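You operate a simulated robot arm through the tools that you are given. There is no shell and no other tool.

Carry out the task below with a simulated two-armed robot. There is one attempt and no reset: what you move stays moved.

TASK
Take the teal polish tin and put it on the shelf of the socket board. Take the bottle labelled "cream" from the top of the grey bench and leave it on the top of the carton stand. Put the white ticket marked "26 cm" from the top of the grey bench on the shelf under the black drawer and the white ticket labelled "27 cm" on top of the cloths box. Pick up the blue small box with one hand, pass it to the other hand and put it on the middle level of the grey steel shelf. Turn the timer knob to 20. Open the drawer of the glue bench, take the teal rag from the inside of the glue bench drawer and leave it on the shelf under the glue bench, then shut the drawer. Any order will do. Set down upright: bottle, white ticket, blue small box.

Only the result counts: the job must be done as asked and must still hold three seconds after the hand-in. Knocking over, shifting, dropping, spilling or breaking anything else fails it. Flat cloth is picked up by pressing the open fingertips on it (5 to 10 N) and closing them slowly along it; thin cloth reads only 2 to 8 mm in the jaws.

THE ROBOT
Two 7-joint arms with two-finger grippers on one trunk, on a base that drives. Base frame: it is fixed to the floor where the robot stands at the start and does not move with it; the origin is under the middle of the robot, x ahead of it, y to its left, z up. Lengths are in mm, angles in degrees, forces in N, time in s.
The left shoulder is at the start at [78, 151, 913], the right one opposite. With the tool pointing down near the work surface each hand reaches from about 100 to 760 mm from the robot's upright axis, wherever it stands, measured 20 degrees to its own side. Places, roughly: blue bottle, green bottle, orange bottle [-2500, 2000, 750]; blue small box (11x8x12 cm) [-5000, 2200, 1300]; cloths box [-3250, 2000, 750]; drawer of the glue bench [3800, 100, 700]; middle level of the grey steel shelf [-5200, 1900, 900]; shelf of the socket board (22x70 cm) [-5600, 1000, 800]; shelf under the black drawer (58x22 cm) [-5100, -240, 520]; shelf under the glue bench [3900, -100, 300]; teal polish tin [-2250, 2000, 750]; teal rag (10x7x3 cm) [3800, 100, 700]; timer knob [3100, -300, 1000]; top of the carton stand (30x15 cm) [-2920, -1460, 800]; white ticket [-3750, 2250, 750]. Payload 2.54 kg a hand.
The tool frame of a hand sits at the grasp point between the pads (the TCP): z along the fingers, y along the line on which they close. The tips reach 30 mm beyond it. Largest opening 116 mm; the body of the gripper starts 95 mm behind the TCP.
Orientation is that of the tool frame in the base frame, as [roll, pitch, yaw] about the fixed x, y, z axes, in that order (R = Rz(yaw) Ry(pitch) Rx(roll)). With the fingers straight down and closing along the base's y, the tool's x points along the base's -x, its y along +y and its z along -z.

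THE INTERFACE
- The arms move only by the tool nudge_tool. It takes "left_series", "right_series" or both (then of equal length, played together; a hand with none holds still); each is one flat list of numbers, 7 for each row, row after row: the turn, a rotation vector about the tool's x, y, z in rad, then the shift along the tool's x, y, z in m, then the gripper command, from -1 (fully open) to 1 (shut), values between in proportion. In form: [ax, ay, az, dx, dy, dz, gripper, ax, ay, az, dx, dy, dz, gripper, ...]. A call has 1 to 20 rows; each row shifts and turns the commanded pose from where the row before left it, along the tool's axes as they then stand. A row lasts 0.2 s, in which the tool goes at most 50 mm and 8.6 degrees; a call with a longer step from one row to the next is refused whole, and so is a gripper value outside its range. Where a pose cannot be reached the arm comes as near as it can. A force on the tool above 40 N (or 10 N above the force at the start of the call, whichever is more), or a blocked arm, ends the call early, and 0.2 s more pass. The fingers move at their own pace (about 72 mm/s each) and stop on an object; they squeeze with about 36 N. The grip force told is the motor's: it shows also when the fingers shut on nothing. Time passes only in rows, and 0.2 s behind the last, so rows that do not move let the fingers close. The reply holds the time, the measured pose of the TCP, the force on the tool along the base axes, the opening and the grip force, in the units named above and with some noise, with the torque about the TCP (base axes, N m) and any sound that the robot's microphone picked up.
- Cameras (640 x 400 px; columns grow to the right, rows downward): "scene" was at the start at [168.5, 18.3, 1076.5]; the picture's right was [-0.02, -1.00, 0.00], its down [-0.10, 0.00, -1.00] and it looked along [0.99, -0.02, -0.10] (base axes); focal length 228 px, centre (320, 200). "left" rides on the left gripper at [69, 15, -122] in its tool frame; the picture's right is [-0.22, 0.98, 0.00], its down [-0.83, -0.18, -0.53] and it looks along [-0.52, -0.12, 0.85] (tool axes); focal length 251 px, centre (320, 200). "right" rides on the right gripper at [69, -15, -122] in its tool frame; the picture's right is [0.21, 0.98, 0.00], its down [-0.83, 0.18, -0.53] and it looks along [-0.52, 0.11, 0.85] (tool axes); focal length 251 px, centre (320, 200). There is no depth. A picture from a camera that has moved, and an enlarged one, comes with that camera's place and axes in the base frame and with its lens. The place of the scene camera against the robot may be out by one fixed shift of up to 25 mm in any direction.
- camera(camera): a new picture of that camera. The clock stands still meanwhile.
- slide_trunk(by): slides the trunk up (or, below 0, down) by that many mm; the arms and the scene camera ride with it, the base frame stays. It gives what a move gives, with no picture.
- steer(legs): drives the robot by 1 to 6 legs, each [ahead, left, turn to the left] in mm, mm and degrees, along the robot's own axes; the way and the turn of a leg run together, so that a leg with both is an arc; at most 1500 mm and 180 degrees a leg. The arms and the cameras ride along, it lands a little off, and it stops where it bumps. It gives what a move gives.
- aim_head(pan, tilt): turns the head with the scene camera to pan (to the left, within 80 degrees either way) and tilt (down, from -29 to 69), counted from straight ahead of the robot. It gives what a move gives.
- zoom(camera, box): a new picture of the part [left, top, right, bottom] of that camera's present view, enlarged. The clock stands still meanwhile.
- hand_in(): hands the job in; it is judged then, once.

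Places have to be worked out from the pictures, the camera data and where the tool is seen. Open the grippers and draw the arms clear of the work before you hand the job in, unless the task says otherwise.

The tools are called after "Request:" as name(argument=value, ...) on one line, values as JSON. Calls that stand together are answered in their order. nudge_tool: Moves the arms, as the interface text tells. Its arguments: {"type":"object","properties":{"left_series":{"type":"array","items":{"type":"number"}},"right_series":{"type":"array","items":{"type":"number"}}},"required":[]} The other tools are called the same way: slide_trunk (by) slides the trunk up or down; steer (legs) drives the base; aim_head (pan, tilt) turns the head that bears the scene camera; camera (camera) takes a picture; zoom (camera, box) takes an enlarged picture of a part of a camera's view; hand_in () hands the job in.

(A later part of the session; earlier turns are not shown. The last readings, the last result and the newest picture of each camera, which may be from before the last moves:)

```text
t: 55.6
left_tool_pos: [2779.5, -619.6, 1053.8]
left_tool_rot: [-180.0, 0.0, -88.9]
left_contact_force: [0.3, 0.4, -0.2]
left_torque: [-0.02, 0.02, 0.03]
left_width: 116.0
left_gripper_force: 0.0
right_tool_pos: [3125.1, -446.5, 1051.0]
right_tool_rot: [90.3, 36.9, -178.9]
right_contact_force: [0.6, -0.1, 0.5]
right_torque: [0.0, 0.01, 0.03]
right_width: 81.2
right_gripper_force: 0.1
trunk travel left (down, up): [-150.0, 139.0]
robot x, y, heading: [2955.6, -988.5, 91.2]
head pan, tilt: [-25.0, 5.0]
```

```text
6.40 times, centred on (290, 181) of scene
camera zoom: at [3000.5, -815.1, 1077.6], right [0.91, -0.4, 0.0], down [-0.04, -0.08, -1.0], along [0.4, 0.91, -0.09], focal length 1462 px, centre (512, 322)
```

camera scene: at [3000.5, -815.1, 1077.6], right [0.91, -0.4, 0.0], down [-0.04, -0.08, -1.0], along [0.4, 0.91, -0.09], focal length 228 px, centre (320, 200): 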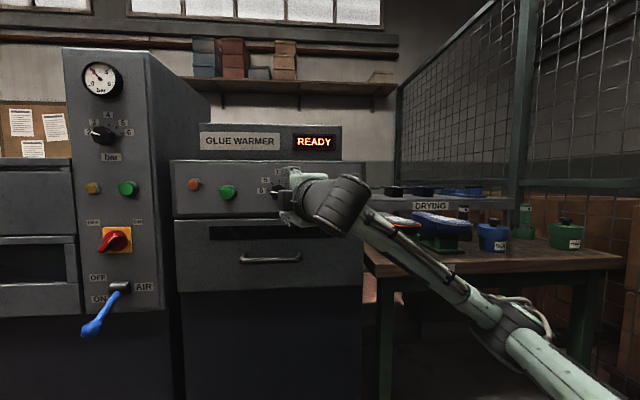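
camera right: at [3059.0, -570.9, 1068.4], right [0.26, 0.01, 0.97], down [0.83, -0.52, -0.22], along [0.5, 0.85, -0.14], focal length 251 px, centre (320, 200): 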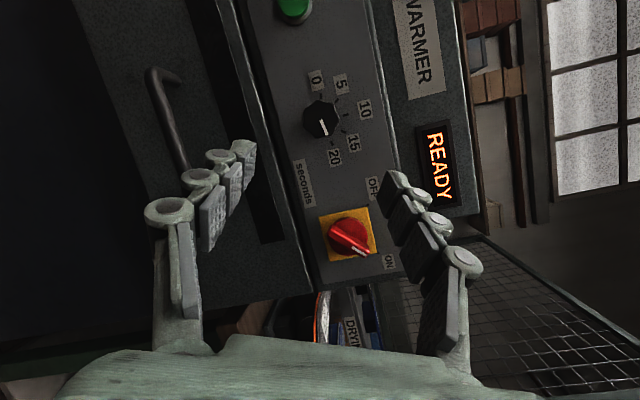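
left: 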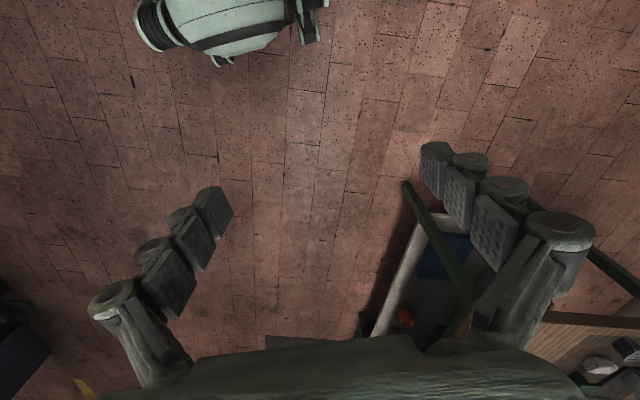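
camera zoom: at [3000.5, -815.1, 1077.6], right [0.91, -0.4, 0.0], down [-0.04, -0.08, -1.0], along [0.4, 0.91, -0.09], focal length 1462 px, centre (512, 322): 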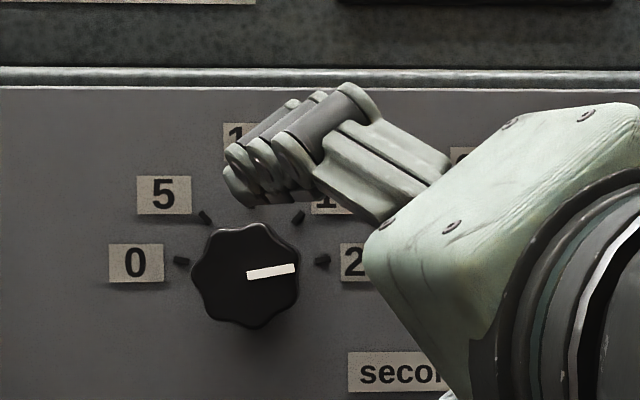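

The 0 and 20 ticks sit slightly above the knob's centre line, so the pointer, from knob centre (250,272) through its tip, meets the 20 tick exactly, and the knob is at its end stop. The timer is set. I now unwind the right tool and turn it back to pointing down.

Request:
nudge_tool(right_series=[0, 0, -0.132, 0, 0, -0.02, -0.4, 0, 0, -0.132, 0, 0, -0.02, -0.6, 0, 0, -0.132, 0, 0, 0, -1, 0, 0, -0.132, 0, 0, 0, -1, 0, 0, -0.132, 0, 0, 0, -1, 0, 0, -0.132, 0, 0, 0, -1, 0, 0, -0.132, 0, 0, 0, -1, 0, 0.1428, 0, 0, 0, 0, -1, 0, 0.1428, 0, 0, 0, 0, -1, 0, 0.1428, 0, 0, 0, 0, -1, 0, 0.1428, 0, 0, 0, 0, -1, 0, 0.1428, 0, 0, 0, 0, -1, 0, 0.1428, 0, 0, 0, 0, -1, 0, 0.1428, 0, 0, 0, 0, -1, 0, 0.1428, 0, 0, 0, 0, -1, 0, 0.1428, 0, 0, 0, 0, -1, 0, 0.1428, 0, 0, 0, 0, -1, 0, 0.1428, 0, 0, 0, 0, -1])

Request:
camera(camera="scene")

Request:
camera(camera="right")

```text
t: 58.7
left_tool_pos: [2779.2, -621.5, 1054.4]
left_tool_rot: [-179.9, 0.0, -89.0]
left_contact_force: [-0.7, 1.0, -1.5]
left_torque: [-0.03, -0.01, -0.01]
left_width: 116.1
left_gripper_force: 0.0
right_tool_pos: [3140.3, -300.3, 938.7]
right_tool_rot: [179.2, 38.1, -91.3]
right_contact_force: [0.6, -12.4, 3.9]
right_torque: [0.05, -0.19, -0.77]
right_width: 117.1
right_gripper_force: 0.1
right hand out of reach, approached as far as the arm can: row 1, 2, 8, 9, 10, 11, 12, 13, 14, 15
trunk travel left (down, up): [-150.0, 139.0]
robot x, y, heading: [2956.1, -990.5, 90.8]
head pan, tilt: [-25.0, 5.0]
stopped in row 15 (right hand): the force on the tool passed its limit at 55 N (the readings are from after the stop); the commanded pose is now the measured one
```

```text
taken
camera scene: at [3000.7, -816.3, 1077.7], right [0.91, -0.41, 0.0], down [-0.04, -0.08, -1.0], along [0.4, 0.91, -0.09], focal length 228 px, centre (320, 200)
```

scene: 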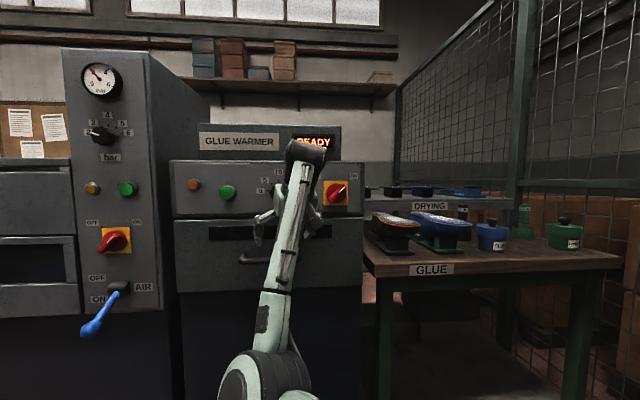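

```text
taken
camera right: at [3153.9, -430.7, 993.0], right [-0.98, -0.16, -0.12], down [-0.17, 0.32, 0.93], along [-0.11, 0.93, -0.34], focal length 251 px, centre (320, 200)
```

right: 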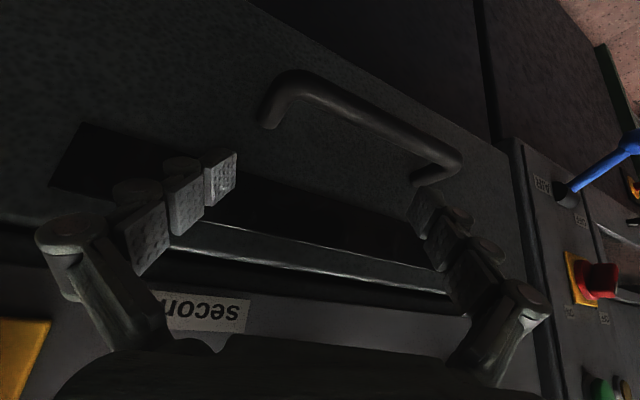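

The wrist hit a joint limit and the hand drifted onto the warmer door. I pull it straight back (-y in base), slowly.

Request:
nudge_tool(right_series=[0, 0, 0, 0.0157, 0, -0.0123, -1, 0, 0, 0, 0.0157, 0, -0.0123, -1])

Request:
camera(camera="right")

```text
t: 59.3
left_tool_pos: [2779.7, -620.8, 1053.6]
left_tool_rot: [179.9, 0.1, -88.9]
left_contact_force: [-0.8, -0.4, -0.8]
left_torque: [0.02, -0.01, 0.03]
left_width: 115.7
left_gripper_force: 0.0
right_tool_pos: [3138.9, -300.2, 940.1]
right_tool_rot: [179.1, 38.1, -91.2]
right_contact_force: [1.7, -14.7, 2.4]
right_torque: [0.04, -0.14, -0.95]
right_width: 116.9
right_gripper_force: 0.1
right hand out of reach, approached as far as the arm can: row 1, 2
trunk travel left (down, up): [-150.0, 139.0]
robot x, y, heading: [2956.3, -986.8, 91.0]
head pan, tilt: [-25.0, 5.0]
```

```text
taken
camera right: at [3153.6, -430.6, 992.8], right [-0.98, -0.16, -0.12], down [-0.17, 0.32, 0.93], along [-0.11, 0.93, -0.34], focal length 251 px, centre (320, 200)
```

right: 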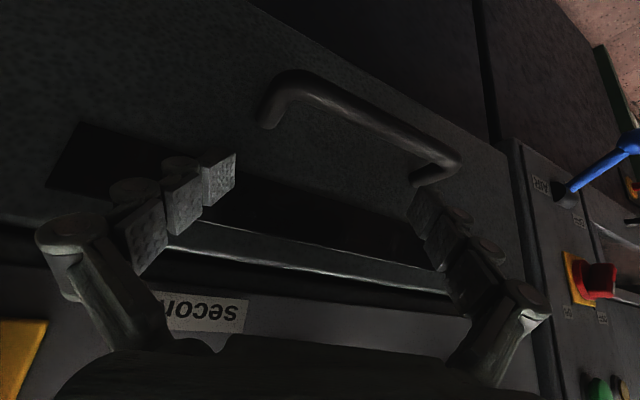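

The arm is at a joint limit in this elbow posture. I back the base straight off by 200 mm to clear the warmer.

Request:
steer(legs=[[-200, 0, 0]])

Request:
camera(camera="scene")

Request:
camera(camera="left")

```text
t: 60.9
left_tool_pos: [2782.1, -822.3, 1053.8]
left_tool_rot: [-180.0, 0.0, -88.8]
left_contact_force: [0.3, 0.2, -0.6]
left_torque: [0.02, 0.01, -0.01]
left_width: 115.9
left_gripper_force: 0.1
right_tool_pos: [3141.7, -500.1, 939.0]
right_tool_rot: [179.2, 38.0, -91.1]
right_contact_force: [0.2, 0.4, 0.2]
right_torque: [0.0, 0.03, 0.01]
right_width: 116.0
right_gripper_force: 0.1
trunk travel left (down, up): [-150.0, 139.0]
robot x, y, heading: [2961.6, -1191.3, 90.8]
head pan, tilt: [-25.0, 5.0]
```

```text
taken
camera scene: at [3004.4, -1017.2, 1077.6], right [0.91, -0.41, 0.0], down [-0.04, -0.08, -1.0], along [0.4, 0.91, -0.09], focal length 228 px, centre (320, 200)
```

scene: 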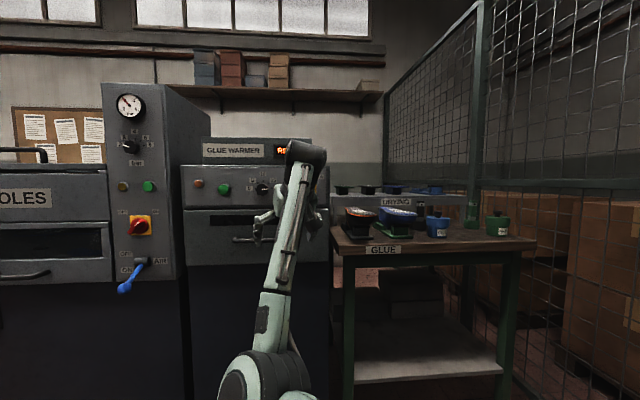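

```text
taken
camera left: at [2767.8, -891.0, 1176.6], right [-0.98, 0.19, 0.0], down [0.16, 0.83, 0.53], along [0.1, 0.52, -0.85], focal length 251 px, centre (320, 200)
```

left: 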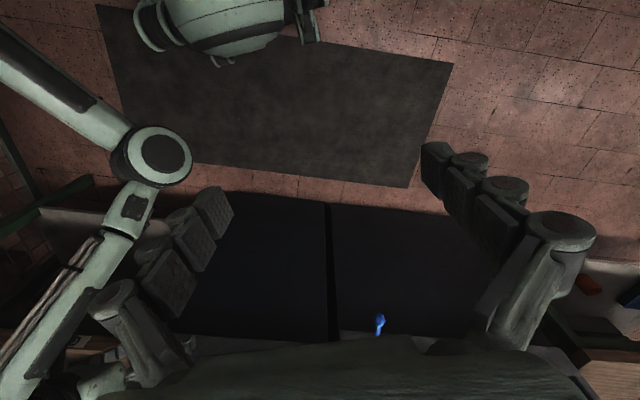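

Clear of the warmer, its door still shut. I try to bring the right tool upright in the free space here.

Request:
nudge_tool(right_series=[0, 0.13, 0, 0, 0, 0, -1, 0, 0.13, 0, 0, 0, 0, -1, 0, 0.13, 0, 0, 0, 0, -1, 0, 0.13, 0, 0, 0, 0, -1, 0, 0.13, 0, 0, 0, 0, -1])

Request:
camera(camera="scene")

```text
t: 62.1
left_tool_pos: [2783.7, -821.9, 1053.0]
left_tool_rot: [-180.0, -0.1, -88.8]
left_contact_force: [-0.3, 0.7, -0.5]
left_torque: [0.04, 0.01, 0.01]
left_width: 116.1
left_gripper_force: 0.1
right_tool_pos: [3151.2, -473.2, 937.5]
right_tool_rot: [179.4, 0.8, -90.6]
right_contact_force: [0.7, -0.7, 0.1]
right_torque: [0.02, 0.0, -0.03]
right_width: 115.9
right_gripper_force: 0.1
right hand out of reach, approached as far as the arm can: row 1, 2
trunk travel left (down, up): [-150.0, 139.0]
robot x, y, heading: [2960.8, -1189.1, 91.1]
head pan, tilt: [-25.0, 5.0]
```

```text
taken
camera scene: at [3004.7, -1017.1, 1077.6], right [0.91, -0.41, 0.0], down [-0.04, -0.08, -1.0], along [0.4, 0.91, -0.09], focal length 228 px, centre (320, 200)
```

scene: 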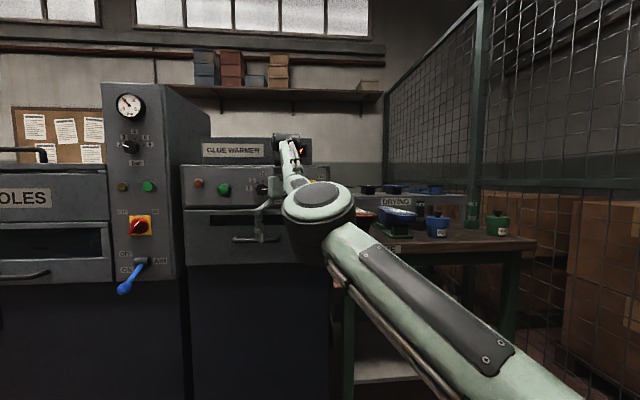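

The right arm is back in a normal posture, pointing down. I retract it to its carrying position.

Request:
nudge_tool(right_series=[0, 0, 0, 0, 0, -0.04, -1, 0, 0, 0, 0, 0, -0.04, -1, 0, 0, 0, 0, 0, -0.04, -1, 0, 0, 0, 0.035, 0, -0.02, -1, 0, 0, 0, 0.04, 0, 0, -1, 0, 0, 0, 0.04, 0, 0, -1, 0, 0, 0, 0.04, 0, 0, -1, 0, 0, 0, 0.04, 0, 0, -1, 0, 0, 0, 0.04, 0, 0, -1, 0, 0, 0, 0.04, 0, 0, -1, 0, 0, 0, 0.04, 0, 0, -1, 0, 0, 0, 0.03, 0, 0, -1])

Request:
zoom(camera="scene", box=[180, 130, 340, 230])

Request:
camera(camera="scene")

```text
t: 64.7
left_tool_pos: [2782.6, -820.3, 1053.9]
left_tool_rot: [179.9, 0.0, -88.8]
left_contact_force: [0.9, -0.2, 0.0]
left_torque: [-0.01, -0.02, 0.0]
left_width: 116.0
left_gripper_force: 0.1
right_tool_pos: [3217.6, -746.3, 1056.5]
right_tool_rot: [179.1, 0.5, -90.5]
right_contact_force: [0.6, -0.1, 0.2]
right_torque: [0.0, -0.02, 0.0]
right_width: 115.9
right_gripper_force: 0.1
right hand out of reach, approached as far as the arm can: row 1, 2, 3, 8, 9, 10, 11, 12
trunk travel left (down, up): [-150.0, 139.0]
robot x, y, heading: [2960.4, -1191.1, 91.0]
head pan, tilt: [-25.0, 5.0]
```

```text
4.00 times, centred on (260, 180) of scene
camera zoom: at [3008.2, -1023.8, 1093.6], right [0.88, -0.47, 0.0], down [0.04, 0.08, -1.0], along [0.47, 0.88, 0.09], focal length 914 px, centre (560, 280)
```

zoom: 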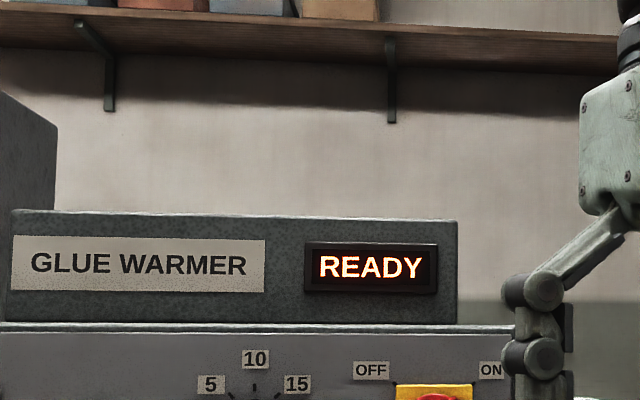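

```text
taken
camera scene: at [3008.2, -1023.8, 1093.6], right [0.88, -0.47, 0.0], down [0.04, 0.08, -1.0], along [0.47, 0.88, 0.09], focal length 228 px, centre (320, 200)
```

scene: 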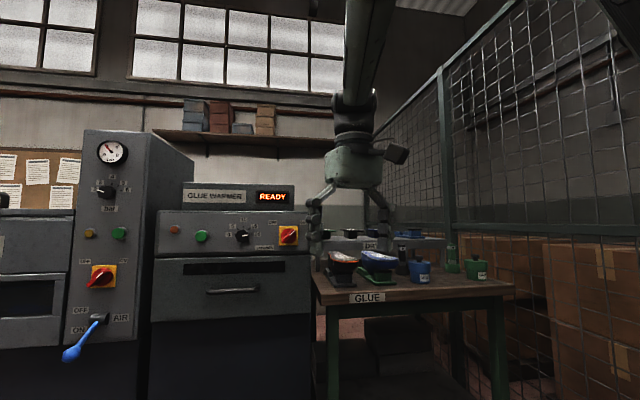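

The arm brushed the head aside a little. I re-aim the head and check the dial and surroundings.

Request:
aim_head(pan=-25, tilt=5)

Request:
camera(camera="scene")

Request:
zoom(camera="scene", box=[210, 160, 310, 222])

Request:
camera(camera="left")

```text
t: 65.3
left_tool_pos: [2781.9, -821.7, 1053.2]
left_tool_rot: [-180.0, 0.0, -88.7]
left_contact_force: [0.2, 0.1, 0.1]
left_torque: [0.02, 0.02, 0.02]
left_width: 116.2
left_gripper_force: 0.1
right_tool_pos: [3216.5, -746.1, 1055.7]
right_tool_rot: [179.1, 0.5, -90.5]
right_contact_force: [0.2, -0.2, 0.5]
right_torque: [0.0, -0.01, -0.03]
right_width: 116.1
right_gripper_force: 0.0
trunk travel left (down, up): [-150.0, 139.0]
robot x, y, heading: [2961.8, -1191.6, 91.1]
head pan, tilt: [-25.0, 5.0]
```

```text
taken
camera scene: at [3008.2, -1023.9, 1093.8], right [0.88, -0.47, 0.0], down [0.04, 0.08, -1.0], along [0.47, 0.88, 0.09], focal length 228 px, centre (320, 200)
```

scene: 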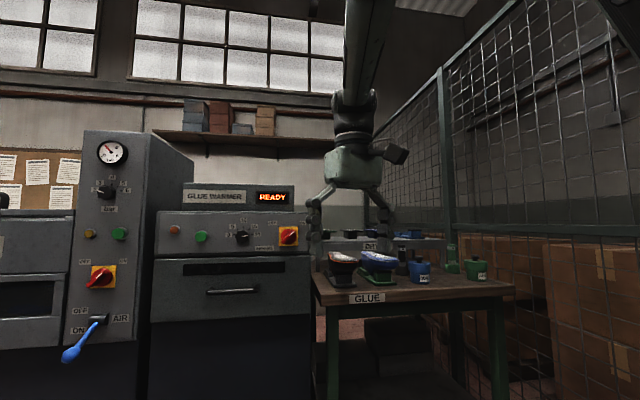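

```text
6.40 times, centred on (260, 191) of scene
camera zoom: at [3008.2, -1023.9, 1093.8], right [0.88, -0.47, 0.0], down [0.04, 0.08, -1.0], along [0.47, 0.88, 0.09], focal length 1462 px, centre (704, 258)
```

zoom: 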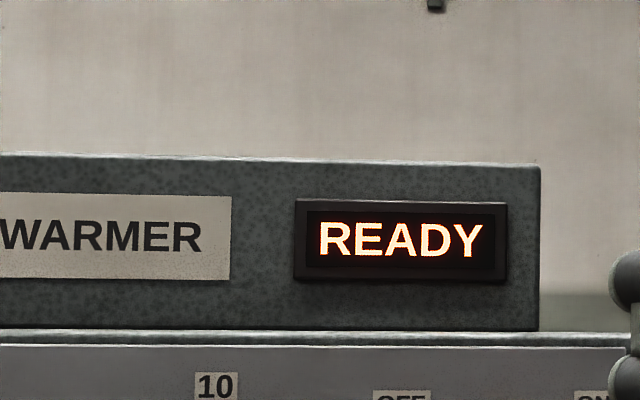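

```text
taken
camera left: at [2767.8, -890.7, 1176.5], right [-0.98, 0.19, 0.0], down [0.16, 0.83, 0.53], along [0.1, 0.52, -0.85], focal length 251 px, centre (320, 200)
```

left: 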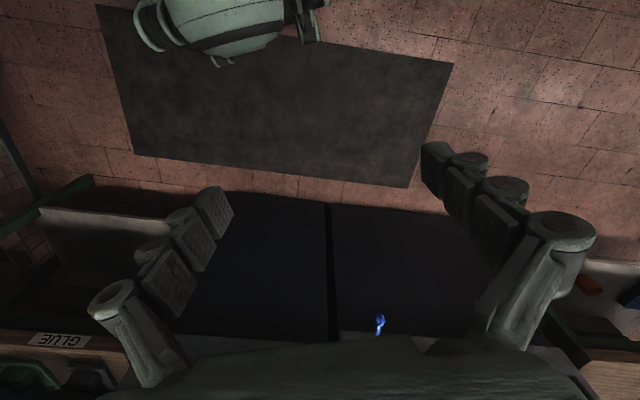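

The head is still pressed off by the right arm. I move the right hand forward and outward a little to free it.

Request:
nudge_tool(right_series=[0, 0, 0, -0.03, -0.01, 0.01, -1, 0, 0, 0, -0.03, -0.01, 0.01, -1, 0, 0, 0, -0.03, -0.01, 0.01, -1, 0, 0, 0, -0.03, -0.01, 0.01, -1])

Request:
aim_head(pan=-30, tilt=0)

Request:
camera(camera="scene")

```text
t: 66.3
left_tool_pos: [2782.8, -820.2, 1053.9]
left_tool_rot: [-179.9, -0.1, -88.8]
left_contact_force: [-0.2, 0.0, -0.3]
left_torque: [-0.01, -0.02, 0.01]
left_width: 115.9
left_gripper_force: 0.2
right_tool_pos: [3257.7, -625.4, 1016.3]
right_tool_rot: [179.4, 0.7, -90.5]
right_contact_force: [0.4, -0.4, -0.5]
right_torque: [-0.01, 0.04, 0.01]
right_width: 116.0
right_gripper_force: 0.1
trunk travel left (down, up): [-150.0, 139.0]
robot x, y, heading: [2961.0, -1189.1, 90.9]
head pan, tilt: [-25.0, 5.0]
```

```text
t: 67.0
left_tool_pos: [2783.0, -820.5, 1054.0]
left_tool_rot: [-180.0, 0.0, -88.8]
left_contact_force: [-0.3, -0.2, -0.2]
left_torque: [0.02, 0.03, 0.02]
left_width: 115.9
left_gripper_force: 0.1
right_tool_pos: [3256.7, -625.6, 1018.1]
right_tool_rot: [179.5, 0.8, -90.5]
right_contact_force: [-0.3, -0.6, 0.0]
right_torque: [-0.03, -0.01, -0.01]
right_width: 116.1
right_gripper_force: 0.0
trunk travel left (down, up): [-150.0, 139.0]
robot x, y, heading: [2958.6, -1188.3, 91.1]
head pan, tilt: [-30.0, 0.0]
```

```text
taken
camera scene: at [3010.7, -1022.1, 1085.5], right [0.88, -0.48, 0.0], down [0.0, 0.0, -1.0], along [0.48, 0.88, 0.0], focal length 228 px, centre (320, 200)
```

scene: 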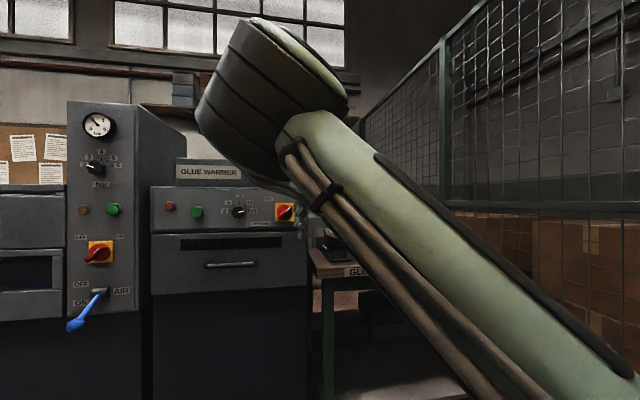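

The right upper arm crosses in front of the head. I swing the right hand outward to bring the elbow back to its own side.

Request:
nudge_tool(right_series=[0, 0, 0, 0, -0.04, 0, -1, 0, 0, 0, 0, -0.04, 0, -1, 0, 0, 0, 0, -0.04, 0, -1, 0, 0, 0, 0.02, -0.04, 0, -1, 0, 0, 0, 0.04, -0.02, 0, -1, 0, 0, 0, 0.04, 0, 0, -1, 0, 0, 0, 0.04, 0, 0, -1])

Request:
camera(camera="scene")

```text
t: 68.6
left_tool_pos: [2783.3, -821.1, 1054.1]
left_tool_rot: [-179.9, 0.1, -88.8]
left_contact_force: [0.1, -0.6, -0.1]
left_torque: [0.02, 0.01, -0.01]
left_width: 116.0
left_gripper_force: 0.1
right_tool_pos: [3433.8, -770.5, 1014.8]
right_tool_rot: [179.5, 0.8, -90.4]
right_contact_force: [-0.3, 0.6, 0.0]
right_torque: [-0.02, -0.01, 0.03]
right_width: 115.8
right_gripper_force: 0.1
trunk travel left (down, up): [-150.0, 139.0]
robot x, y, heading: [2959.2, -1187.3, 91.0]
head pan, tilt: [-30.0, 0.0]
```

```text
taken
camera scene: at [3010.7, -1022.3, 1085.6], right [0.88, -0.48, 0.0], down [0.0, 0.0, -1.0], along [0.48, 0.88, 0.0], focal length 228 px, centre (320, 200)
```

scene: 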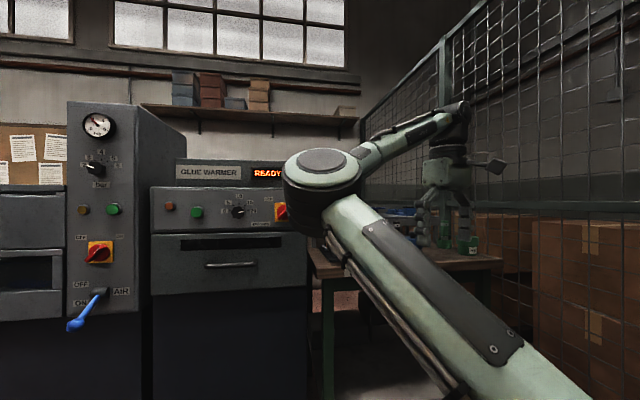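

The elbow sits in front of the body. I raise the hand and bring it back inward to lift the elbow.

Request:
nudge_tool(right_series=[0, 0, 0, 0, 0, -0.04, -1, 0, 0, 0, 0, 0, -0.04, -1, 0, 0, 0, 0, 0, -0.04, -1, 0, 0, 0, 0, 0, -0.03, -1, 0, 0, 0, 0.03, 0, 0, -1, 0, 0, 0, 0.03, 0, 0, -1, 0, 0, 0, 0.03, 0, 0, -1, 0, 0, 0, 0, 0.04, 0, -1, 0, 0, 0, 0, 0.04, 0, -1, 0, 0, 0, 0, 0.04, 0, -1, 0, 0, 0, 0, 0.04, 0, -1, 0, 0, 0, 0, 0.04, 0, -1])

Request:
camera(camera="scene")

```text
t: 71.2
left_tool_pos: [2782.7, -821.5, 1054.3]
left_tool_rot: [-180.0, 0.0, -88.9]
left_contact_force: [-0.4, 0.9, 0.6]
left_torque: [0.03, -0.01, -0.02]
left_width: 116.2
left_gripper_force: 0.0
right_tool_pos: [3265.6, -831.1, 1157.2]
right_tool_rot: [179.3, 0.4, -90.5]
right_contact_force: [-0.1, -0.1, 0.3]
right_torque: [0.02, 0.01, 0.0]
right_width: 115.9
right_gripper_force: 0.1
right hand out of reach, approached as far as the arm can: row 11, 12
trunk travel left (down, up): [-150.0, 139.0]
robot x, y, heading: [2963.7, -1186.0, 91.1]
head pan, tilt: [-30.0, 0.0]
```

```text
taken
camera scene: at [3012.4, -1028.6, 1098.4], right [0.85, -0.53, 0.0], down [0.08, 0.12, -0.99], along [0.53, 0.84, 0.15], focal length 228 px, centre (320, 200)
```

scene: 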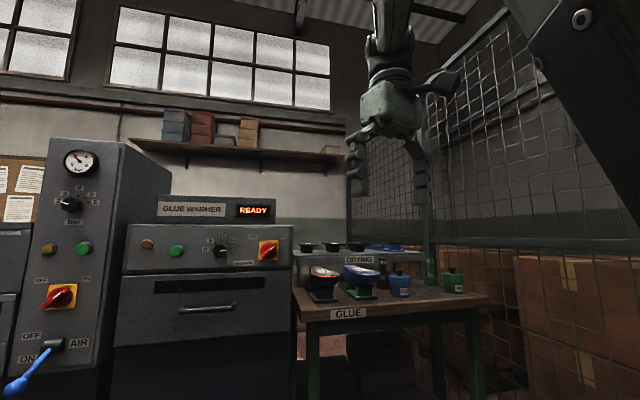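

This elbow-inside posture is a leftover of the big wrist turn. I will unwind it: extend the hand forward in free space, turn it horizontal, and then roll it back the other way.

Request:
nudge_tool(right_series=[0, 0, 0, 0, -0.02, 0.04, -1, 0, 0, 0, -0.04, 0, 0.04, -1, 0, 0, 0, -0.04, 0, 0.04, -1, 0, 0, 0, -0.04, 0, 0.02, -1, 0, 0, 0, -0.04, 0, 0, -1, 0, 0, 0, -0.03, 0, 0, -1, 0, -0.1428, 0, 0, 0, 0, -1, 0, -0.1428, 0, 0, 0, 0, -1, 0, -0.1428, 0, 0, 0, 0, -1, 0, -0.1428, 0, 0, 0, 0, -1, 0, -0.1428, 0, 0, 0, 0, -1, 0, -0.1428, 0, 0, 0, 0, -1, 0, -0.1428, 0, 0, 0, 0, -1, 0, -0.1428, 0, 0, 0, 0, -1, 0, -0.1428, 0, 0, 0, 0, -1, 0, -0.1428, 0, 0, 0, 0, -1, 0, -0.1428, 0, 0, 0, 0, -1])

Request:
camera(camera="scene")

```text
refused: row 2 steps farther than a row can; nothing moved
```

```text
taken
camera scene: at [3012.4, -1028.6, 1098.4], right [0.85, -0.53, 0.0], down [0.08, 0.12, -0.99], along [0.53, 0.84, 0.15], focal length 228 px, centre (320, 200)
```

scene: 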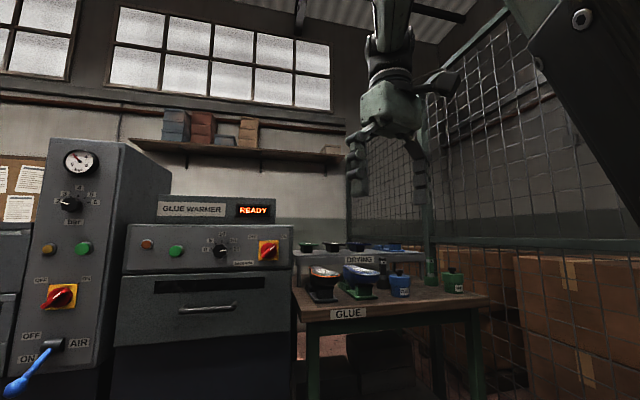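

The step was over 50 mm combined; I send it with smaller steps.

Request:
nudge_tool(right_series=[0, 0, 0, 0, -0.02, 0.04, -1, 0, 0, 0, -0.03, 0, 0.035, -1, 0, 0, 0, -0.03, 0, 0.035, -1, 0, 0, 0, -0.04, 0, 0.025, -1, 0, 0, 0, -0.045, 0, 0, -1, 0, 0, 0, -0.045, 0, 0, -1, 0, 0, 0, -0.045, 0, 0, -1, 0, -0.1428, 0, 0, 0, 0, -1, 0, -0.1428, 0, 0, 0, 0, -1, 0, -0.1428, 0, 0, 0, 0, -1, 0, -0.1428, 0, 0, 0, 0, -1, 0, -0.1428, 0, 0, 0, 0, -1, 0, -0.1428, 0, 0, 0, 0, -1, 0, -0.1428, 0, 0, 0, 0, -1, 0, -0.1428, 0, 0, 0, 0, -1, 0, -0.1428, 0, 0, 0, 0, -1, 0, -0.1428, 0, 0, 0, 0, -1, 0, -0.1428, 0, 0, 0, 0, -1])

Request:
camera(camera="scene")

```text
t: 75.0
left_tool_pos: [2782.7, -820.6, 1053.1]
left_tool_rot: [180.0, 0.0, -88.8]
left_contact_force: [-0.2, -0.6, 0.2]
left_torque: [-0.04, -0.01, -0.01]
left_width: 116.1
left_gripper_force: 0.0
right_tool_pos: [3294.9, -590.1, 1028.9]
right_tool_rot: [33.5, 88.8, 123.0]
right_contact_force: [0.0, 0.5, 0.5]
right_torque: [0.01, -0.01, 0.01]
right_width: 115.9
right_gripper_force: 0.0
right hand out of reach, approached as far as the arm can: row 1, 11
trunk travel left (down, up): [-150.0, 139.0]
robot x, y, heading: [2961.1, -1188.7, 91.0]
head pan, tilt: [-30.0, 0.0]
```

```text
taken
camera scene: at [3010.8, -1022.1, 1085.5], right [0.88, -0.48, 0.0], down [0.0, 0.0, -1.0], along [0.48, 0.88, 0.0], focal length 228 px, centre (320, 200)
```

scene: 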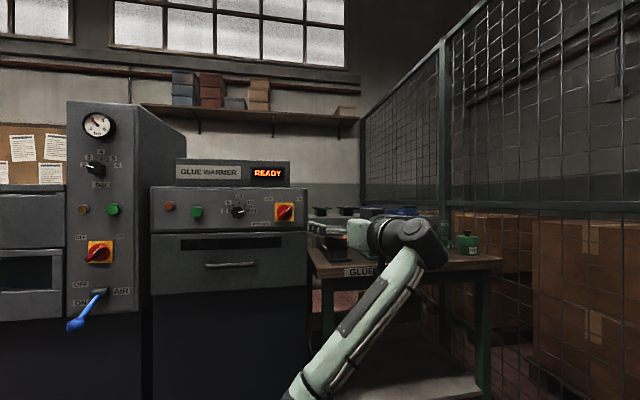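

Hand horizontal, elbow low and inside. I roll the tool by about -160° to drag the elbow round to the right.

Request:
nudge_tool(right_series=[0, 0, -0.1428, 0, 0, 0, -1, 0, 0, -0.1428, 0, 0, 0, -1, 0, 0, -0.1428, 0, 0, 0, -1, 0, 0, -0.1428, 0, 0, 0, -1, 0, 0, -0.1428, 0, 0, 0, -1, 0, 0, -0.1428, 0, 0, 0, -1, 0, 0, -0.1428, 0, 0, 0, -1, 0, 0, -0.1428, 0, 0, 0, -1, 0, 0, -0.1428, 0, 0, 0, -1, 0, 0, -0.1428, 0, 0, 0, -1, 0, 0, -0.1428, 0, 0, 0, -1, 0, 0, -0.1428, 0, 0, 0, -1, 0, 0, -0.1428, 0, 0, 0, -1, 0, 0, -0.1428, 0, 0, 0, -1, 0, 0, -0.1428, 0, 0, 0, -1, 0, 0, -0.1428, 0, 0, 0, -1, 0, 0, -0.1428, 0, 0, 0, -1, 0, 0, -0.1428, 0, 0, 0, -1, 0, 0, -0.1428, 0, 0, 0, -1, 0, 0, -0.1428, 0, 0, 0, -1])

Request:
camera(camera="scene")

```text
t: 79.2
left_tool_pos: [2782.3, -821.5, 1053.8]
left_tool_rot: [180.0, 0.0, -88.8]
left_contact_force: [0.3, 0.5, -0.5]
left_torque: [0.02, 0.01, 0.03]
left_width: 116.0
left_gripper_force: 0.2
right_tool_pos: [3294.8, -588.5, 1028.4]
right_tool_rot: [-87.5, -73.2, -3.0]
right_contact_force: [0.9, 0.0, 0.7]
right_torque: [0.02, -0.05, 0.02]
right_width: 116.1
right_gripper_force: 0.1
trunk travel left (down, up): [-150.0, 139.0]
robot x, y, heading: [2957.4, -1191.1, 90.9]
head pan, tilt: [-30.0, 0.0]
```

```text
taken
camera scene: at [3010.7, -1022.2, 1085.5], right [0.88, -0.48, 0.0], down [0.0, 0.0, -1.0], along [0.48, 0.88, 0.0], focal length 228 px, centre (320, 200)
```

scene: 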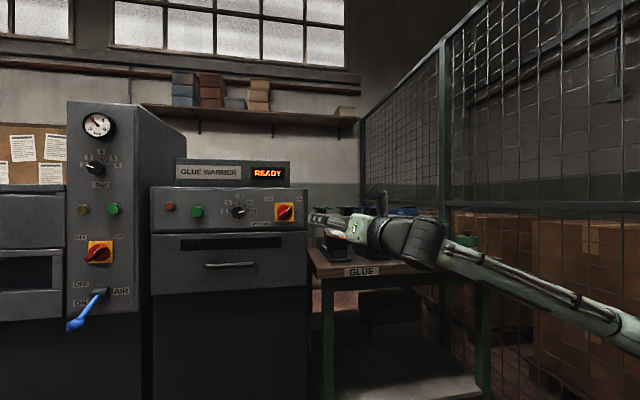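

The elbow has swung out to the right. I now turn the tool downward in this posture (about its -y).

Request:
nudge_tool(right_series=[0, -0.1428, 0, 0, 0, 0, -1, 0, -0.1428, 0, 0, 0, 0, -1, 0, -0.1428, 0, 0, 0, 0, -1, 0, -0.1428, 0, 0, 0, 0, -1, 0, -0.1428, 0, 0, 0, 0, -1, 0, -0.1428, 0, 0, 0, 0, -1, 0, -0.1428, 0, 0, 0, 0, -1, 0, -0.1428, 0, 0, 0, 0, -1, 0, -0.1428, 0, 0, 0, 0, -1, 0, -0.1428, 0, 0, 0, 0, -1, 0, -0.1428, 0, 0, 0, 0, -1])

Request:
camera(camera="scene")

```text
t: 81.6
left_tool_pos: [2781.4, -820.6, 1053.6]
left_tool_rot: [-180.0, -0.1, -88.7]
left_contact_force: [-0.7, -0.8, 0.1]
left_torque: [0.0, -0.03, -0.02]
left_width: 116.1
left_gripper_force: 0.1
right_tool_pos: [3295.3, -590.9, 1029.5]
right_tool_rot: [-162.9, -0.9, 89.5]
right_contact_force: [0.0, -0.3, -1.0]
right_torque: [0.02, 0.01, 0.02]
right_width: 115.9
right_gripper_force: 0.0
trunk travel left (down, up): [-150.0, 139.0]
robot x, y, heading: [2960.8, -1188.5, 91.2]
head pan, tilt: [-30.0, 0.0]
```

```text
taken
camera scene: at [3010.3, -1022.3, 1085.5], right [0.88, -0.48, 0.0], down [0.0, 0.0, -1.0], along [0.48, 0.88, 0.0], focal length 228 px, centre (320, 200)
```

scene: 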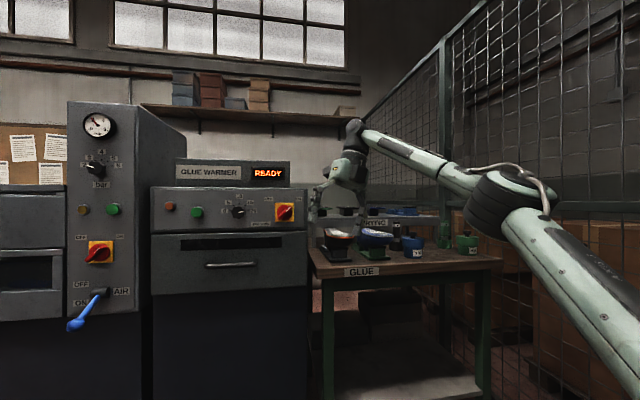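

Now the elbow is properly outside. I level the tool and turn it about its axis back to the normal yaw.

Request:
nudge_tool(right_series=[-0.149, 0, 0, 0, 0, 0, -1, -0.149, 0, 0, 0, 0, 0, -1, 0, 0, 0.1428, 0, 0, 0, -1, 0, 0, 0.1428, 0, 0, 0, -1, 0, 0, 0.1428, 0, 0, 0, -1, 0, 0, 0.1428, 0, 0, 0, -1, 0, 0, 0.1428, 0, 0, 0, -1, 0, 0, 0.1428, 0, 0, 0, -1, 0, 0, 0.1428, 0, 0, 0, -1, 0, 0, 0.1428, 0, 0, 0, -1, 0, 0, 0.1428, 0, 0, 0, -1, 0, 0, 0.1428, 0, 0, 0, -1, 0, 0, 0.1428, 0, 0, 0, -1])

Request:
camera(camera="scene")

```text
t: 84.4
left_tool_pos: [2782.6, -821.6, 1053.8]
left_tool_rot: [180.0, 0.0, -88.8]
left_contact_force: [0.4, 0.8, 0.5]
left_torque: [0.03, 0.03, 0.01]
left_width: 116.2
left_gripper_force: 0.1
right_tool_pos: [3295.9, -588.9, 1028.1]
right_tool_rot: [-179.2, 0.0, -0.6]
right_contact_force: [0.3, -0.1, 0.7]
right_torque: [-0.01, 0.0, -0.01]
right_width: 115.9
right_gripper_force: 0.0
trunk travel left (down, up): [-150.0, 139.0]
robot x, y, heading: [2960.4, -1193.3, 91.0]
head pan, tilt: [-30.0, 0.0]
```

```text
taken
camera scene: at [3010.7, -1022.1, 1085.5], right [0.88, -0.48, 0.0], down [0.0, 0.0, -1.0], along [0.48, 0.88, 0.0], focal length 228 px, centre (320, 200)
```

scene: 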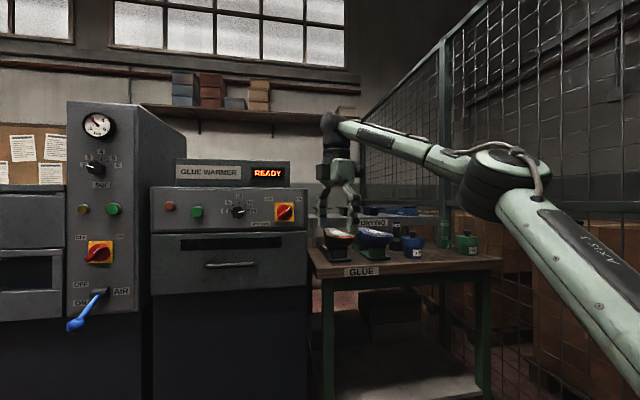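

Good, the elbow stays out. I finish the other 90°, then retract to the carrying position.

Request:
nudge_tool(right_series=[0, 0, 0.1428, 0, 0, 0, -1, 0, 0, 0.1428, 0, 0, 0, -1, 0, 0, 0.1428, 0, 0, 0, -1, 0, 0, 0.1428, 0, 0, 0, -1, 0, 0, 0.1428, 0, 0, 0, -1, 0, 0, 0.1428, 0, 0, 0, -1, 0, 0, 0.1428, 0, 0, 0, -1, 0, 0, 0.1428, 0, 0, 0, -1, 0, 0, 0.1428, 0, 0, 0, -1, 0, 0, 0.1428, 0, 0, 0, -1, 0, 0, 0.1428, 0, 0, 0, -1, 0, 0, 0, 0.03, 0.02, 0, -1, 0, 0, 0, 0.03, 0.02, 0, -1, 0, 0, 0, 0.03, 0.02, 0, -1, 0, 0, 0, 0.03, 0.02, 0, -1, 0, 0, 0, 0.03, 0.02, 0, -1, 0, 0, 0, 0.03, 0.02, 0, -1])

Request:
camera(camera="scene")

```text
t: 88.0
left_tool_pos: [2782.8, -821.6, 1054.3]
left_tool_rot: [180.0, 0.0, -88.8]
left_contact_force: [-0.3, 0.4, 0.5]
left_torque: [-0.01, 0.01, 0.0]
left_width: 116.0
left_gripper_force: 0.0
right_tool_pos: [3173.0, -770.3, 1025.8]
right_tool_rot: [-179.9, 0.8, -90.6]
right_contact_force: [-0.4, 0.4, 0.3]
right_torque: [0.0, -0.02, 0.02]
right_width: 115.9
right_gripper_force: 0.0
trunk travel left (down, up): [-150.0, 139.0]
robot x, y, heading: [2958.1, -1185.4, 91.3]
head pan, tilt: [-30.0, 0.0]
```

```text
taken
camera scene: at [3010.6, -1022.3, 1085.5], right [0.88, -0.48, 0.0], down [0.0, 0.0, -1.0], along [0.48, 0.88, 0.0], focal length 228 px, centre (320, 200)
```

scene: 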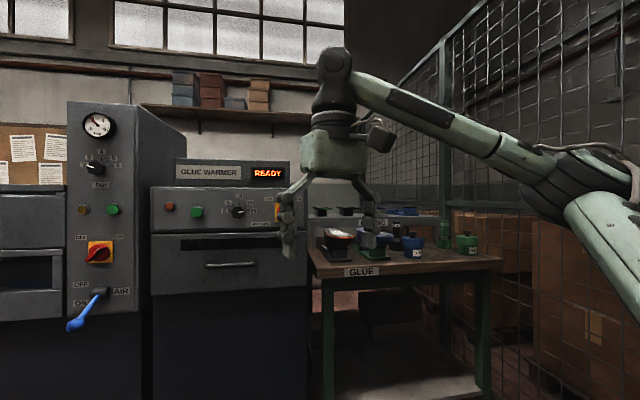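

The right arm is back in its normal posture. I zoom on the dial once more, and look at the glue bench for its drawer.

Request:
zoom(camera="scene", box=[200, 180, 300, 242])

Request:
zoom(camera="scene", box=[300, 200, 510, 331])

```text
6.40 times, centred on (250, 211) of scene
camera zoom: at [3010.6, -1022.3, 1085.5], right [0.88, -0.48, 0.0], down [0.0, 0.0, -1.0], along [0.48, 0.88, 0.0], focal length 1462 px, centre (768, 130)
```

zoom: 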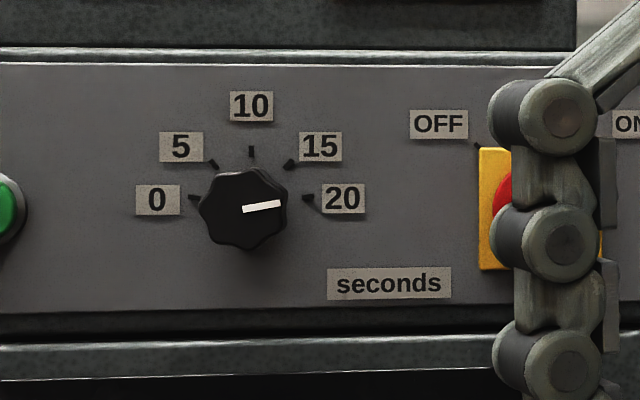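

```text
3.05 times, centred on (405, 266) of scene
camera zoom: at [3010.6, -1022.3, 1085.5], right [0.88, -0.48, 0.0], down [0.0, 0.0, -1.0], along [0.48, 0.88, 0.0], focal length 696 px, centre (61, 0)
```

zoom: 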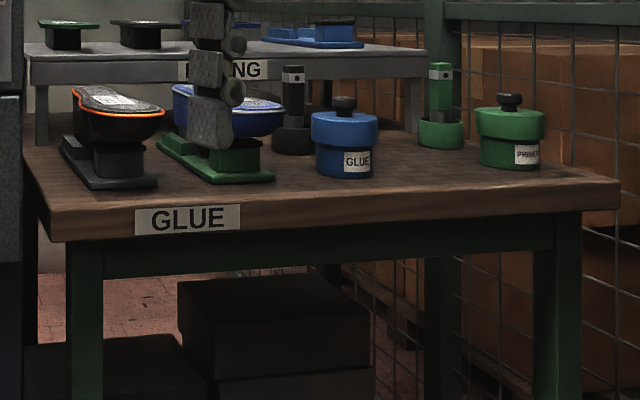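

The dial reads 20. The GLUE label triangulates to about (3530, -377, 829), so the benches run at about -15° to my x axis. I look to the right at the rack to judge the aisle width.

Request:
aim_head(pan=-75, tilt=20)

Request:
camera(camera="scene")

Request:
aim_head(pan=-40, tilt=35)

Request:
camera(camera="scene")

```text
t: 89.1
left_tool_pos: [2782.4, -821.3, 1053.7]
left_tool_rot: [179.9, 0.0, -88.8]
left_contact_force: [-0.1, 0.2, 0.1]
left_torque: [-0.01, -0.02, 0.01]
left_width: 116.5
left_gripper_force: 0.0
right_tool_pos: [3173.9, -769.8, 1025.0]
right_tool_rot: [-179.9, 0.6, -90.5]
right_contact_force: [0.4, -0.1, 0.4]
right_torque: [-0.01, -0.01, -0.02]
right_width: 116.1
right_gripper_force: 0.1
trunk travel left (down, up): [-150.0, 139.0]
robot x, y, heading: [2963.2, -1190.8, 91.0]
head pan, tilt: [-75.0, 20.0]
```

```text
taken
camera scene: at [3056.6, -1075.1, 1053.2], right [0.28, -0.96, 0.0], down [-0.33, -0.09, -0.94], along [0.9, 0.26, -0.34], focal length 228 px, centre (320, 200)
```

scene: 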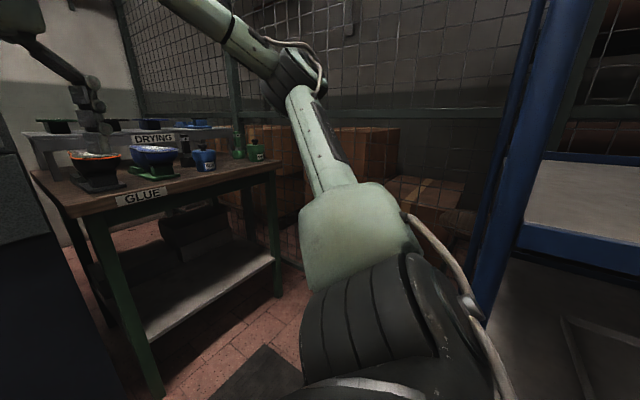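

```text
t: 90.1
left_tool_pos: [2781.7, -820.1, 1054.4]
left_tool_rot: [-180.0, 0.0, -88.8]
left_contact_force: [0.5, 0.4, -0.5]
left_torque: [0.0, 0.01, 0.01]
left_width: 115.9
left_gripper_force: 0.1
right_tool_pos: [3173.7, -769.2, 1025.8]
right_tool_rot: [-179.9, 0.9, -90.4]
right_contact_force: [-0.1, -0.2, 1.2]
right_torque: [0.0, -0.03, -0.01]
right_width: 116.0
right_gripper_force: 0.0
trunk travel left (down, up): [-150.0, 139.0]
robot x, y, heading: [2956.3, -1189.2, 90.9]
head pan, tilt: [-40.0, 35.0]
```

```text
taken
camera scene: at [3022.6, -1032.4, 1029.4], right [0.78, -0.63, 0.0], down [-0.36, -0.45, -0.82], along [0.52, 0.64, -0.57], focal length 228 px, centre (320, 200)
```

scene: 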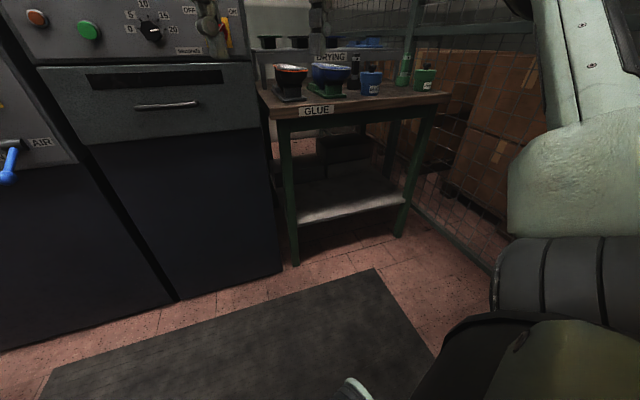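

The bench front runs from about (3446,-288) to (4115,-492) at the floor. I zoom into the space under the bench top to find the drawer.

Request:
zoom(camera="scene", box=[250, 60, 460, 260])

Request:
slide_trunk(by=-150)

Request:
aim_head(pan=-40, tilt=15)

Request:
zoom(camera="scene", box=[250, 140, 450, 265])

```text
2.00 times, centred on (355, 160) of scene
camera zoom: at [3022.6, -1032.4, 1029.4], right [0.78, -0.63, 0.0], down [-0.36, -0.45, -0.82], along [0.52, 0.64, -0.57], focal length 457 px, centre (250, 280)
```

zoom: 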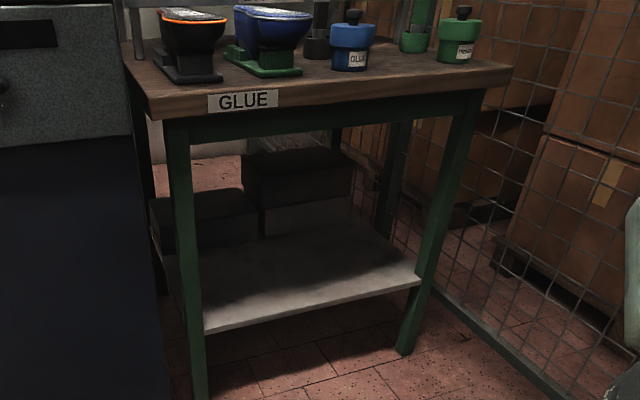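

```text
t: 91.9
left_tool_pos: [2782.9, -820.3, 904.4]
left_tool_rot: [179.9, 0.0, -88.8]
left_contact_force: [0.8, 0.1, -0.3]
left_torque: [-0.01, 0.01, 0.01]
left_width: 116.1
left_gripper_force: 0.1
right_tool_pos: [3174.6, -769.3, 875.0]
right_tool_rot: [-179.9, 0.7, -90.6]
right_contact_force: [-0.1, 0.5, 0.4]
right_torque: [0.0, -0.03, -0.02]
right_width: 116.1
right_gripper_force: 0.1
trunk travel left (down, up): [0.0, 289.0]
robot x, y, heading: [2960.4, -1184.5, 90.9]
head pan, tilt: [-40.0, 35.0]
```

```text
t: 92.7
left_tool_pos: [2783.2, -821.6, 904.8]
left_tool_rot: [-179.9, 0.0, -88.8]
left_contact_force: [-0.3, -0.1, -0.2]
left_torque: [-0.01, -0.02, 0.01]
left_width: 116.0
left_gripper_force: 0.0
right_tool_pos: [3173.7, -769.0, 874.6]
right_tool_rot: [-179.9, 0.7, -90.5]
right_contact_force: [0.2, -0.3, 1.2]
right_torque: [0.05, -0.03, -0.02]
right_width: 116.1
right_gripper_force: 0.0
trunk travel left (down, up): [0.0, 289.0]
robot x, y, heading: [2963.2, -1188.6, 90.8]
head pan, tilt: [-40.0, 15.0]
```

```text
3.20 times, centred on (350, 202) of scene
camera zoom: at [3025.8, -1028.2, 911.3], right [0.78, -0.63, 0.0], down [-0.16, -0.2, -0.97], along [0.61, 0.75, -0.26], focal length 731 px, centre (224, 192)
```

zoom: 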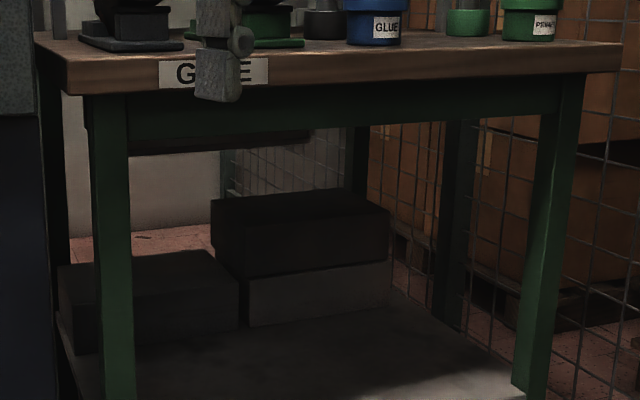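

A drawer body hangs under the rear-left of the top, so it opens at the back of the bench; wall is over 1 m behind. I must go round behind the machine row through the gap by the HEELS bench. Trunk up, turn and drive back west.

Request:
slide_trunk(by=150)

Request:
steer(legs=[[0, 0, 70.5], [1250, 0, 0], [1230, 0, 0]])

Request:
aim_head(pan=-60, tilt=15)

Request:
camera(camera="scene")

```text
t: 94.4
left_tool_pos: [2782.5, -820.5, 1054.4]
left_tool_rot: [180.0, 0.1, -88.8]
left_contact_force: [0.8, 1.3, 0.4]
left_torque: [-0.01, -0.03, 0.05]
left_width: 116.1
left_gripper_force: 0.1
right_tool_pos: [3173.8, -769.6, 1025.3]
right_tool_rot: [-179.8, 0.8, -90.4]
right_contact_force: [0.1, -0.5, -0.9]
right_torque: [0.01, -0.01, -0.02]
right_width: 115.8
right_gripper_force: 0.0
trunk travel left (down, up): [-150.0, 139.0]
robot x, y, heading: [2956.7, -1188.6, 91.4]
head pan, tilt: [-40.0, 15.0]
```

```text
t: 109.7
left_tool_pos: [197.6, -517.5, 1054.0]
left_tool_rot: [-180.0, 0.1, -16.3]
left_contact_force: [-0.2, -0.4, -0.7]
left_torque: [0.01, 0.02, -0.01]
left_width: 116.0
left_gripper_force: 0.2
right_tool_pos: [265.5, -129.4, 1026.1]
right_tool_rot: [-179.9, 0.8, -17.9]
right_contact_force: [-0.5, -0.1, 0.5]
right_torque: [0.02, 0.0, 0.01]
right_width: 116.0
right_gripper_force: 0.1
trunk travel left (down, up): [-150.0, 139.0]
robot x, y, heading: [602.2, -458.4, 163.5]
head pan, tilt: [-40.0, 15.0]
```

```text
t: 110.5
left_tool_pos: [197.0, -517.5, 1053.4]
left_tool_rot: [-179.9, 0.1, -16.4]
left_contact_force: [0.4, -0.2, -0.2]
left_torque: [-0.03, 0.02, 0.03]
left_width: 116.1
left_gripper_force: 0.0
right_tool_pos: [266.1, -129.5, 1024.4]
right_tool_rot: [-179.9, 0.8, -17.9]
right_contact_force: [0.0, 0.0, 0.2]
right_torque: [-0.04, 0.0, 0.02]
right_width: 116.0
right_gripper_force: 0.0
trunk travel left (down, up): [-150.0, 139.0]
robot x, y, heading: [602.1, -460.7, 163.7]
head pan, tilt: [-60.0, 15.0]
```

```text
taken
camera scene: at [522.5, -329.0, 1061.4], right [0.97, 0.24, 0.0], down [0.06, -0.25, -0.97], along [-0.23, 0.94, -0.26], focal length 228 px, centre (320, 200)
```

scene: 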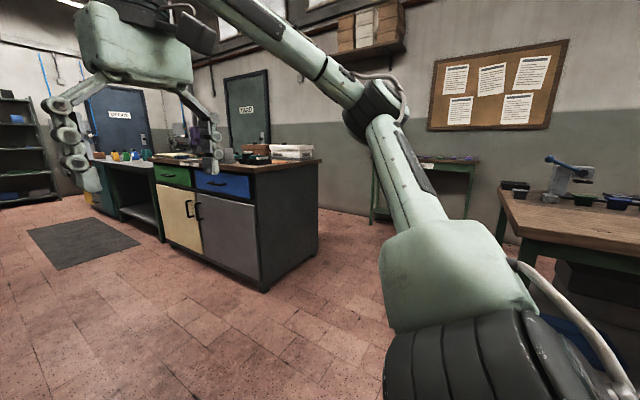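

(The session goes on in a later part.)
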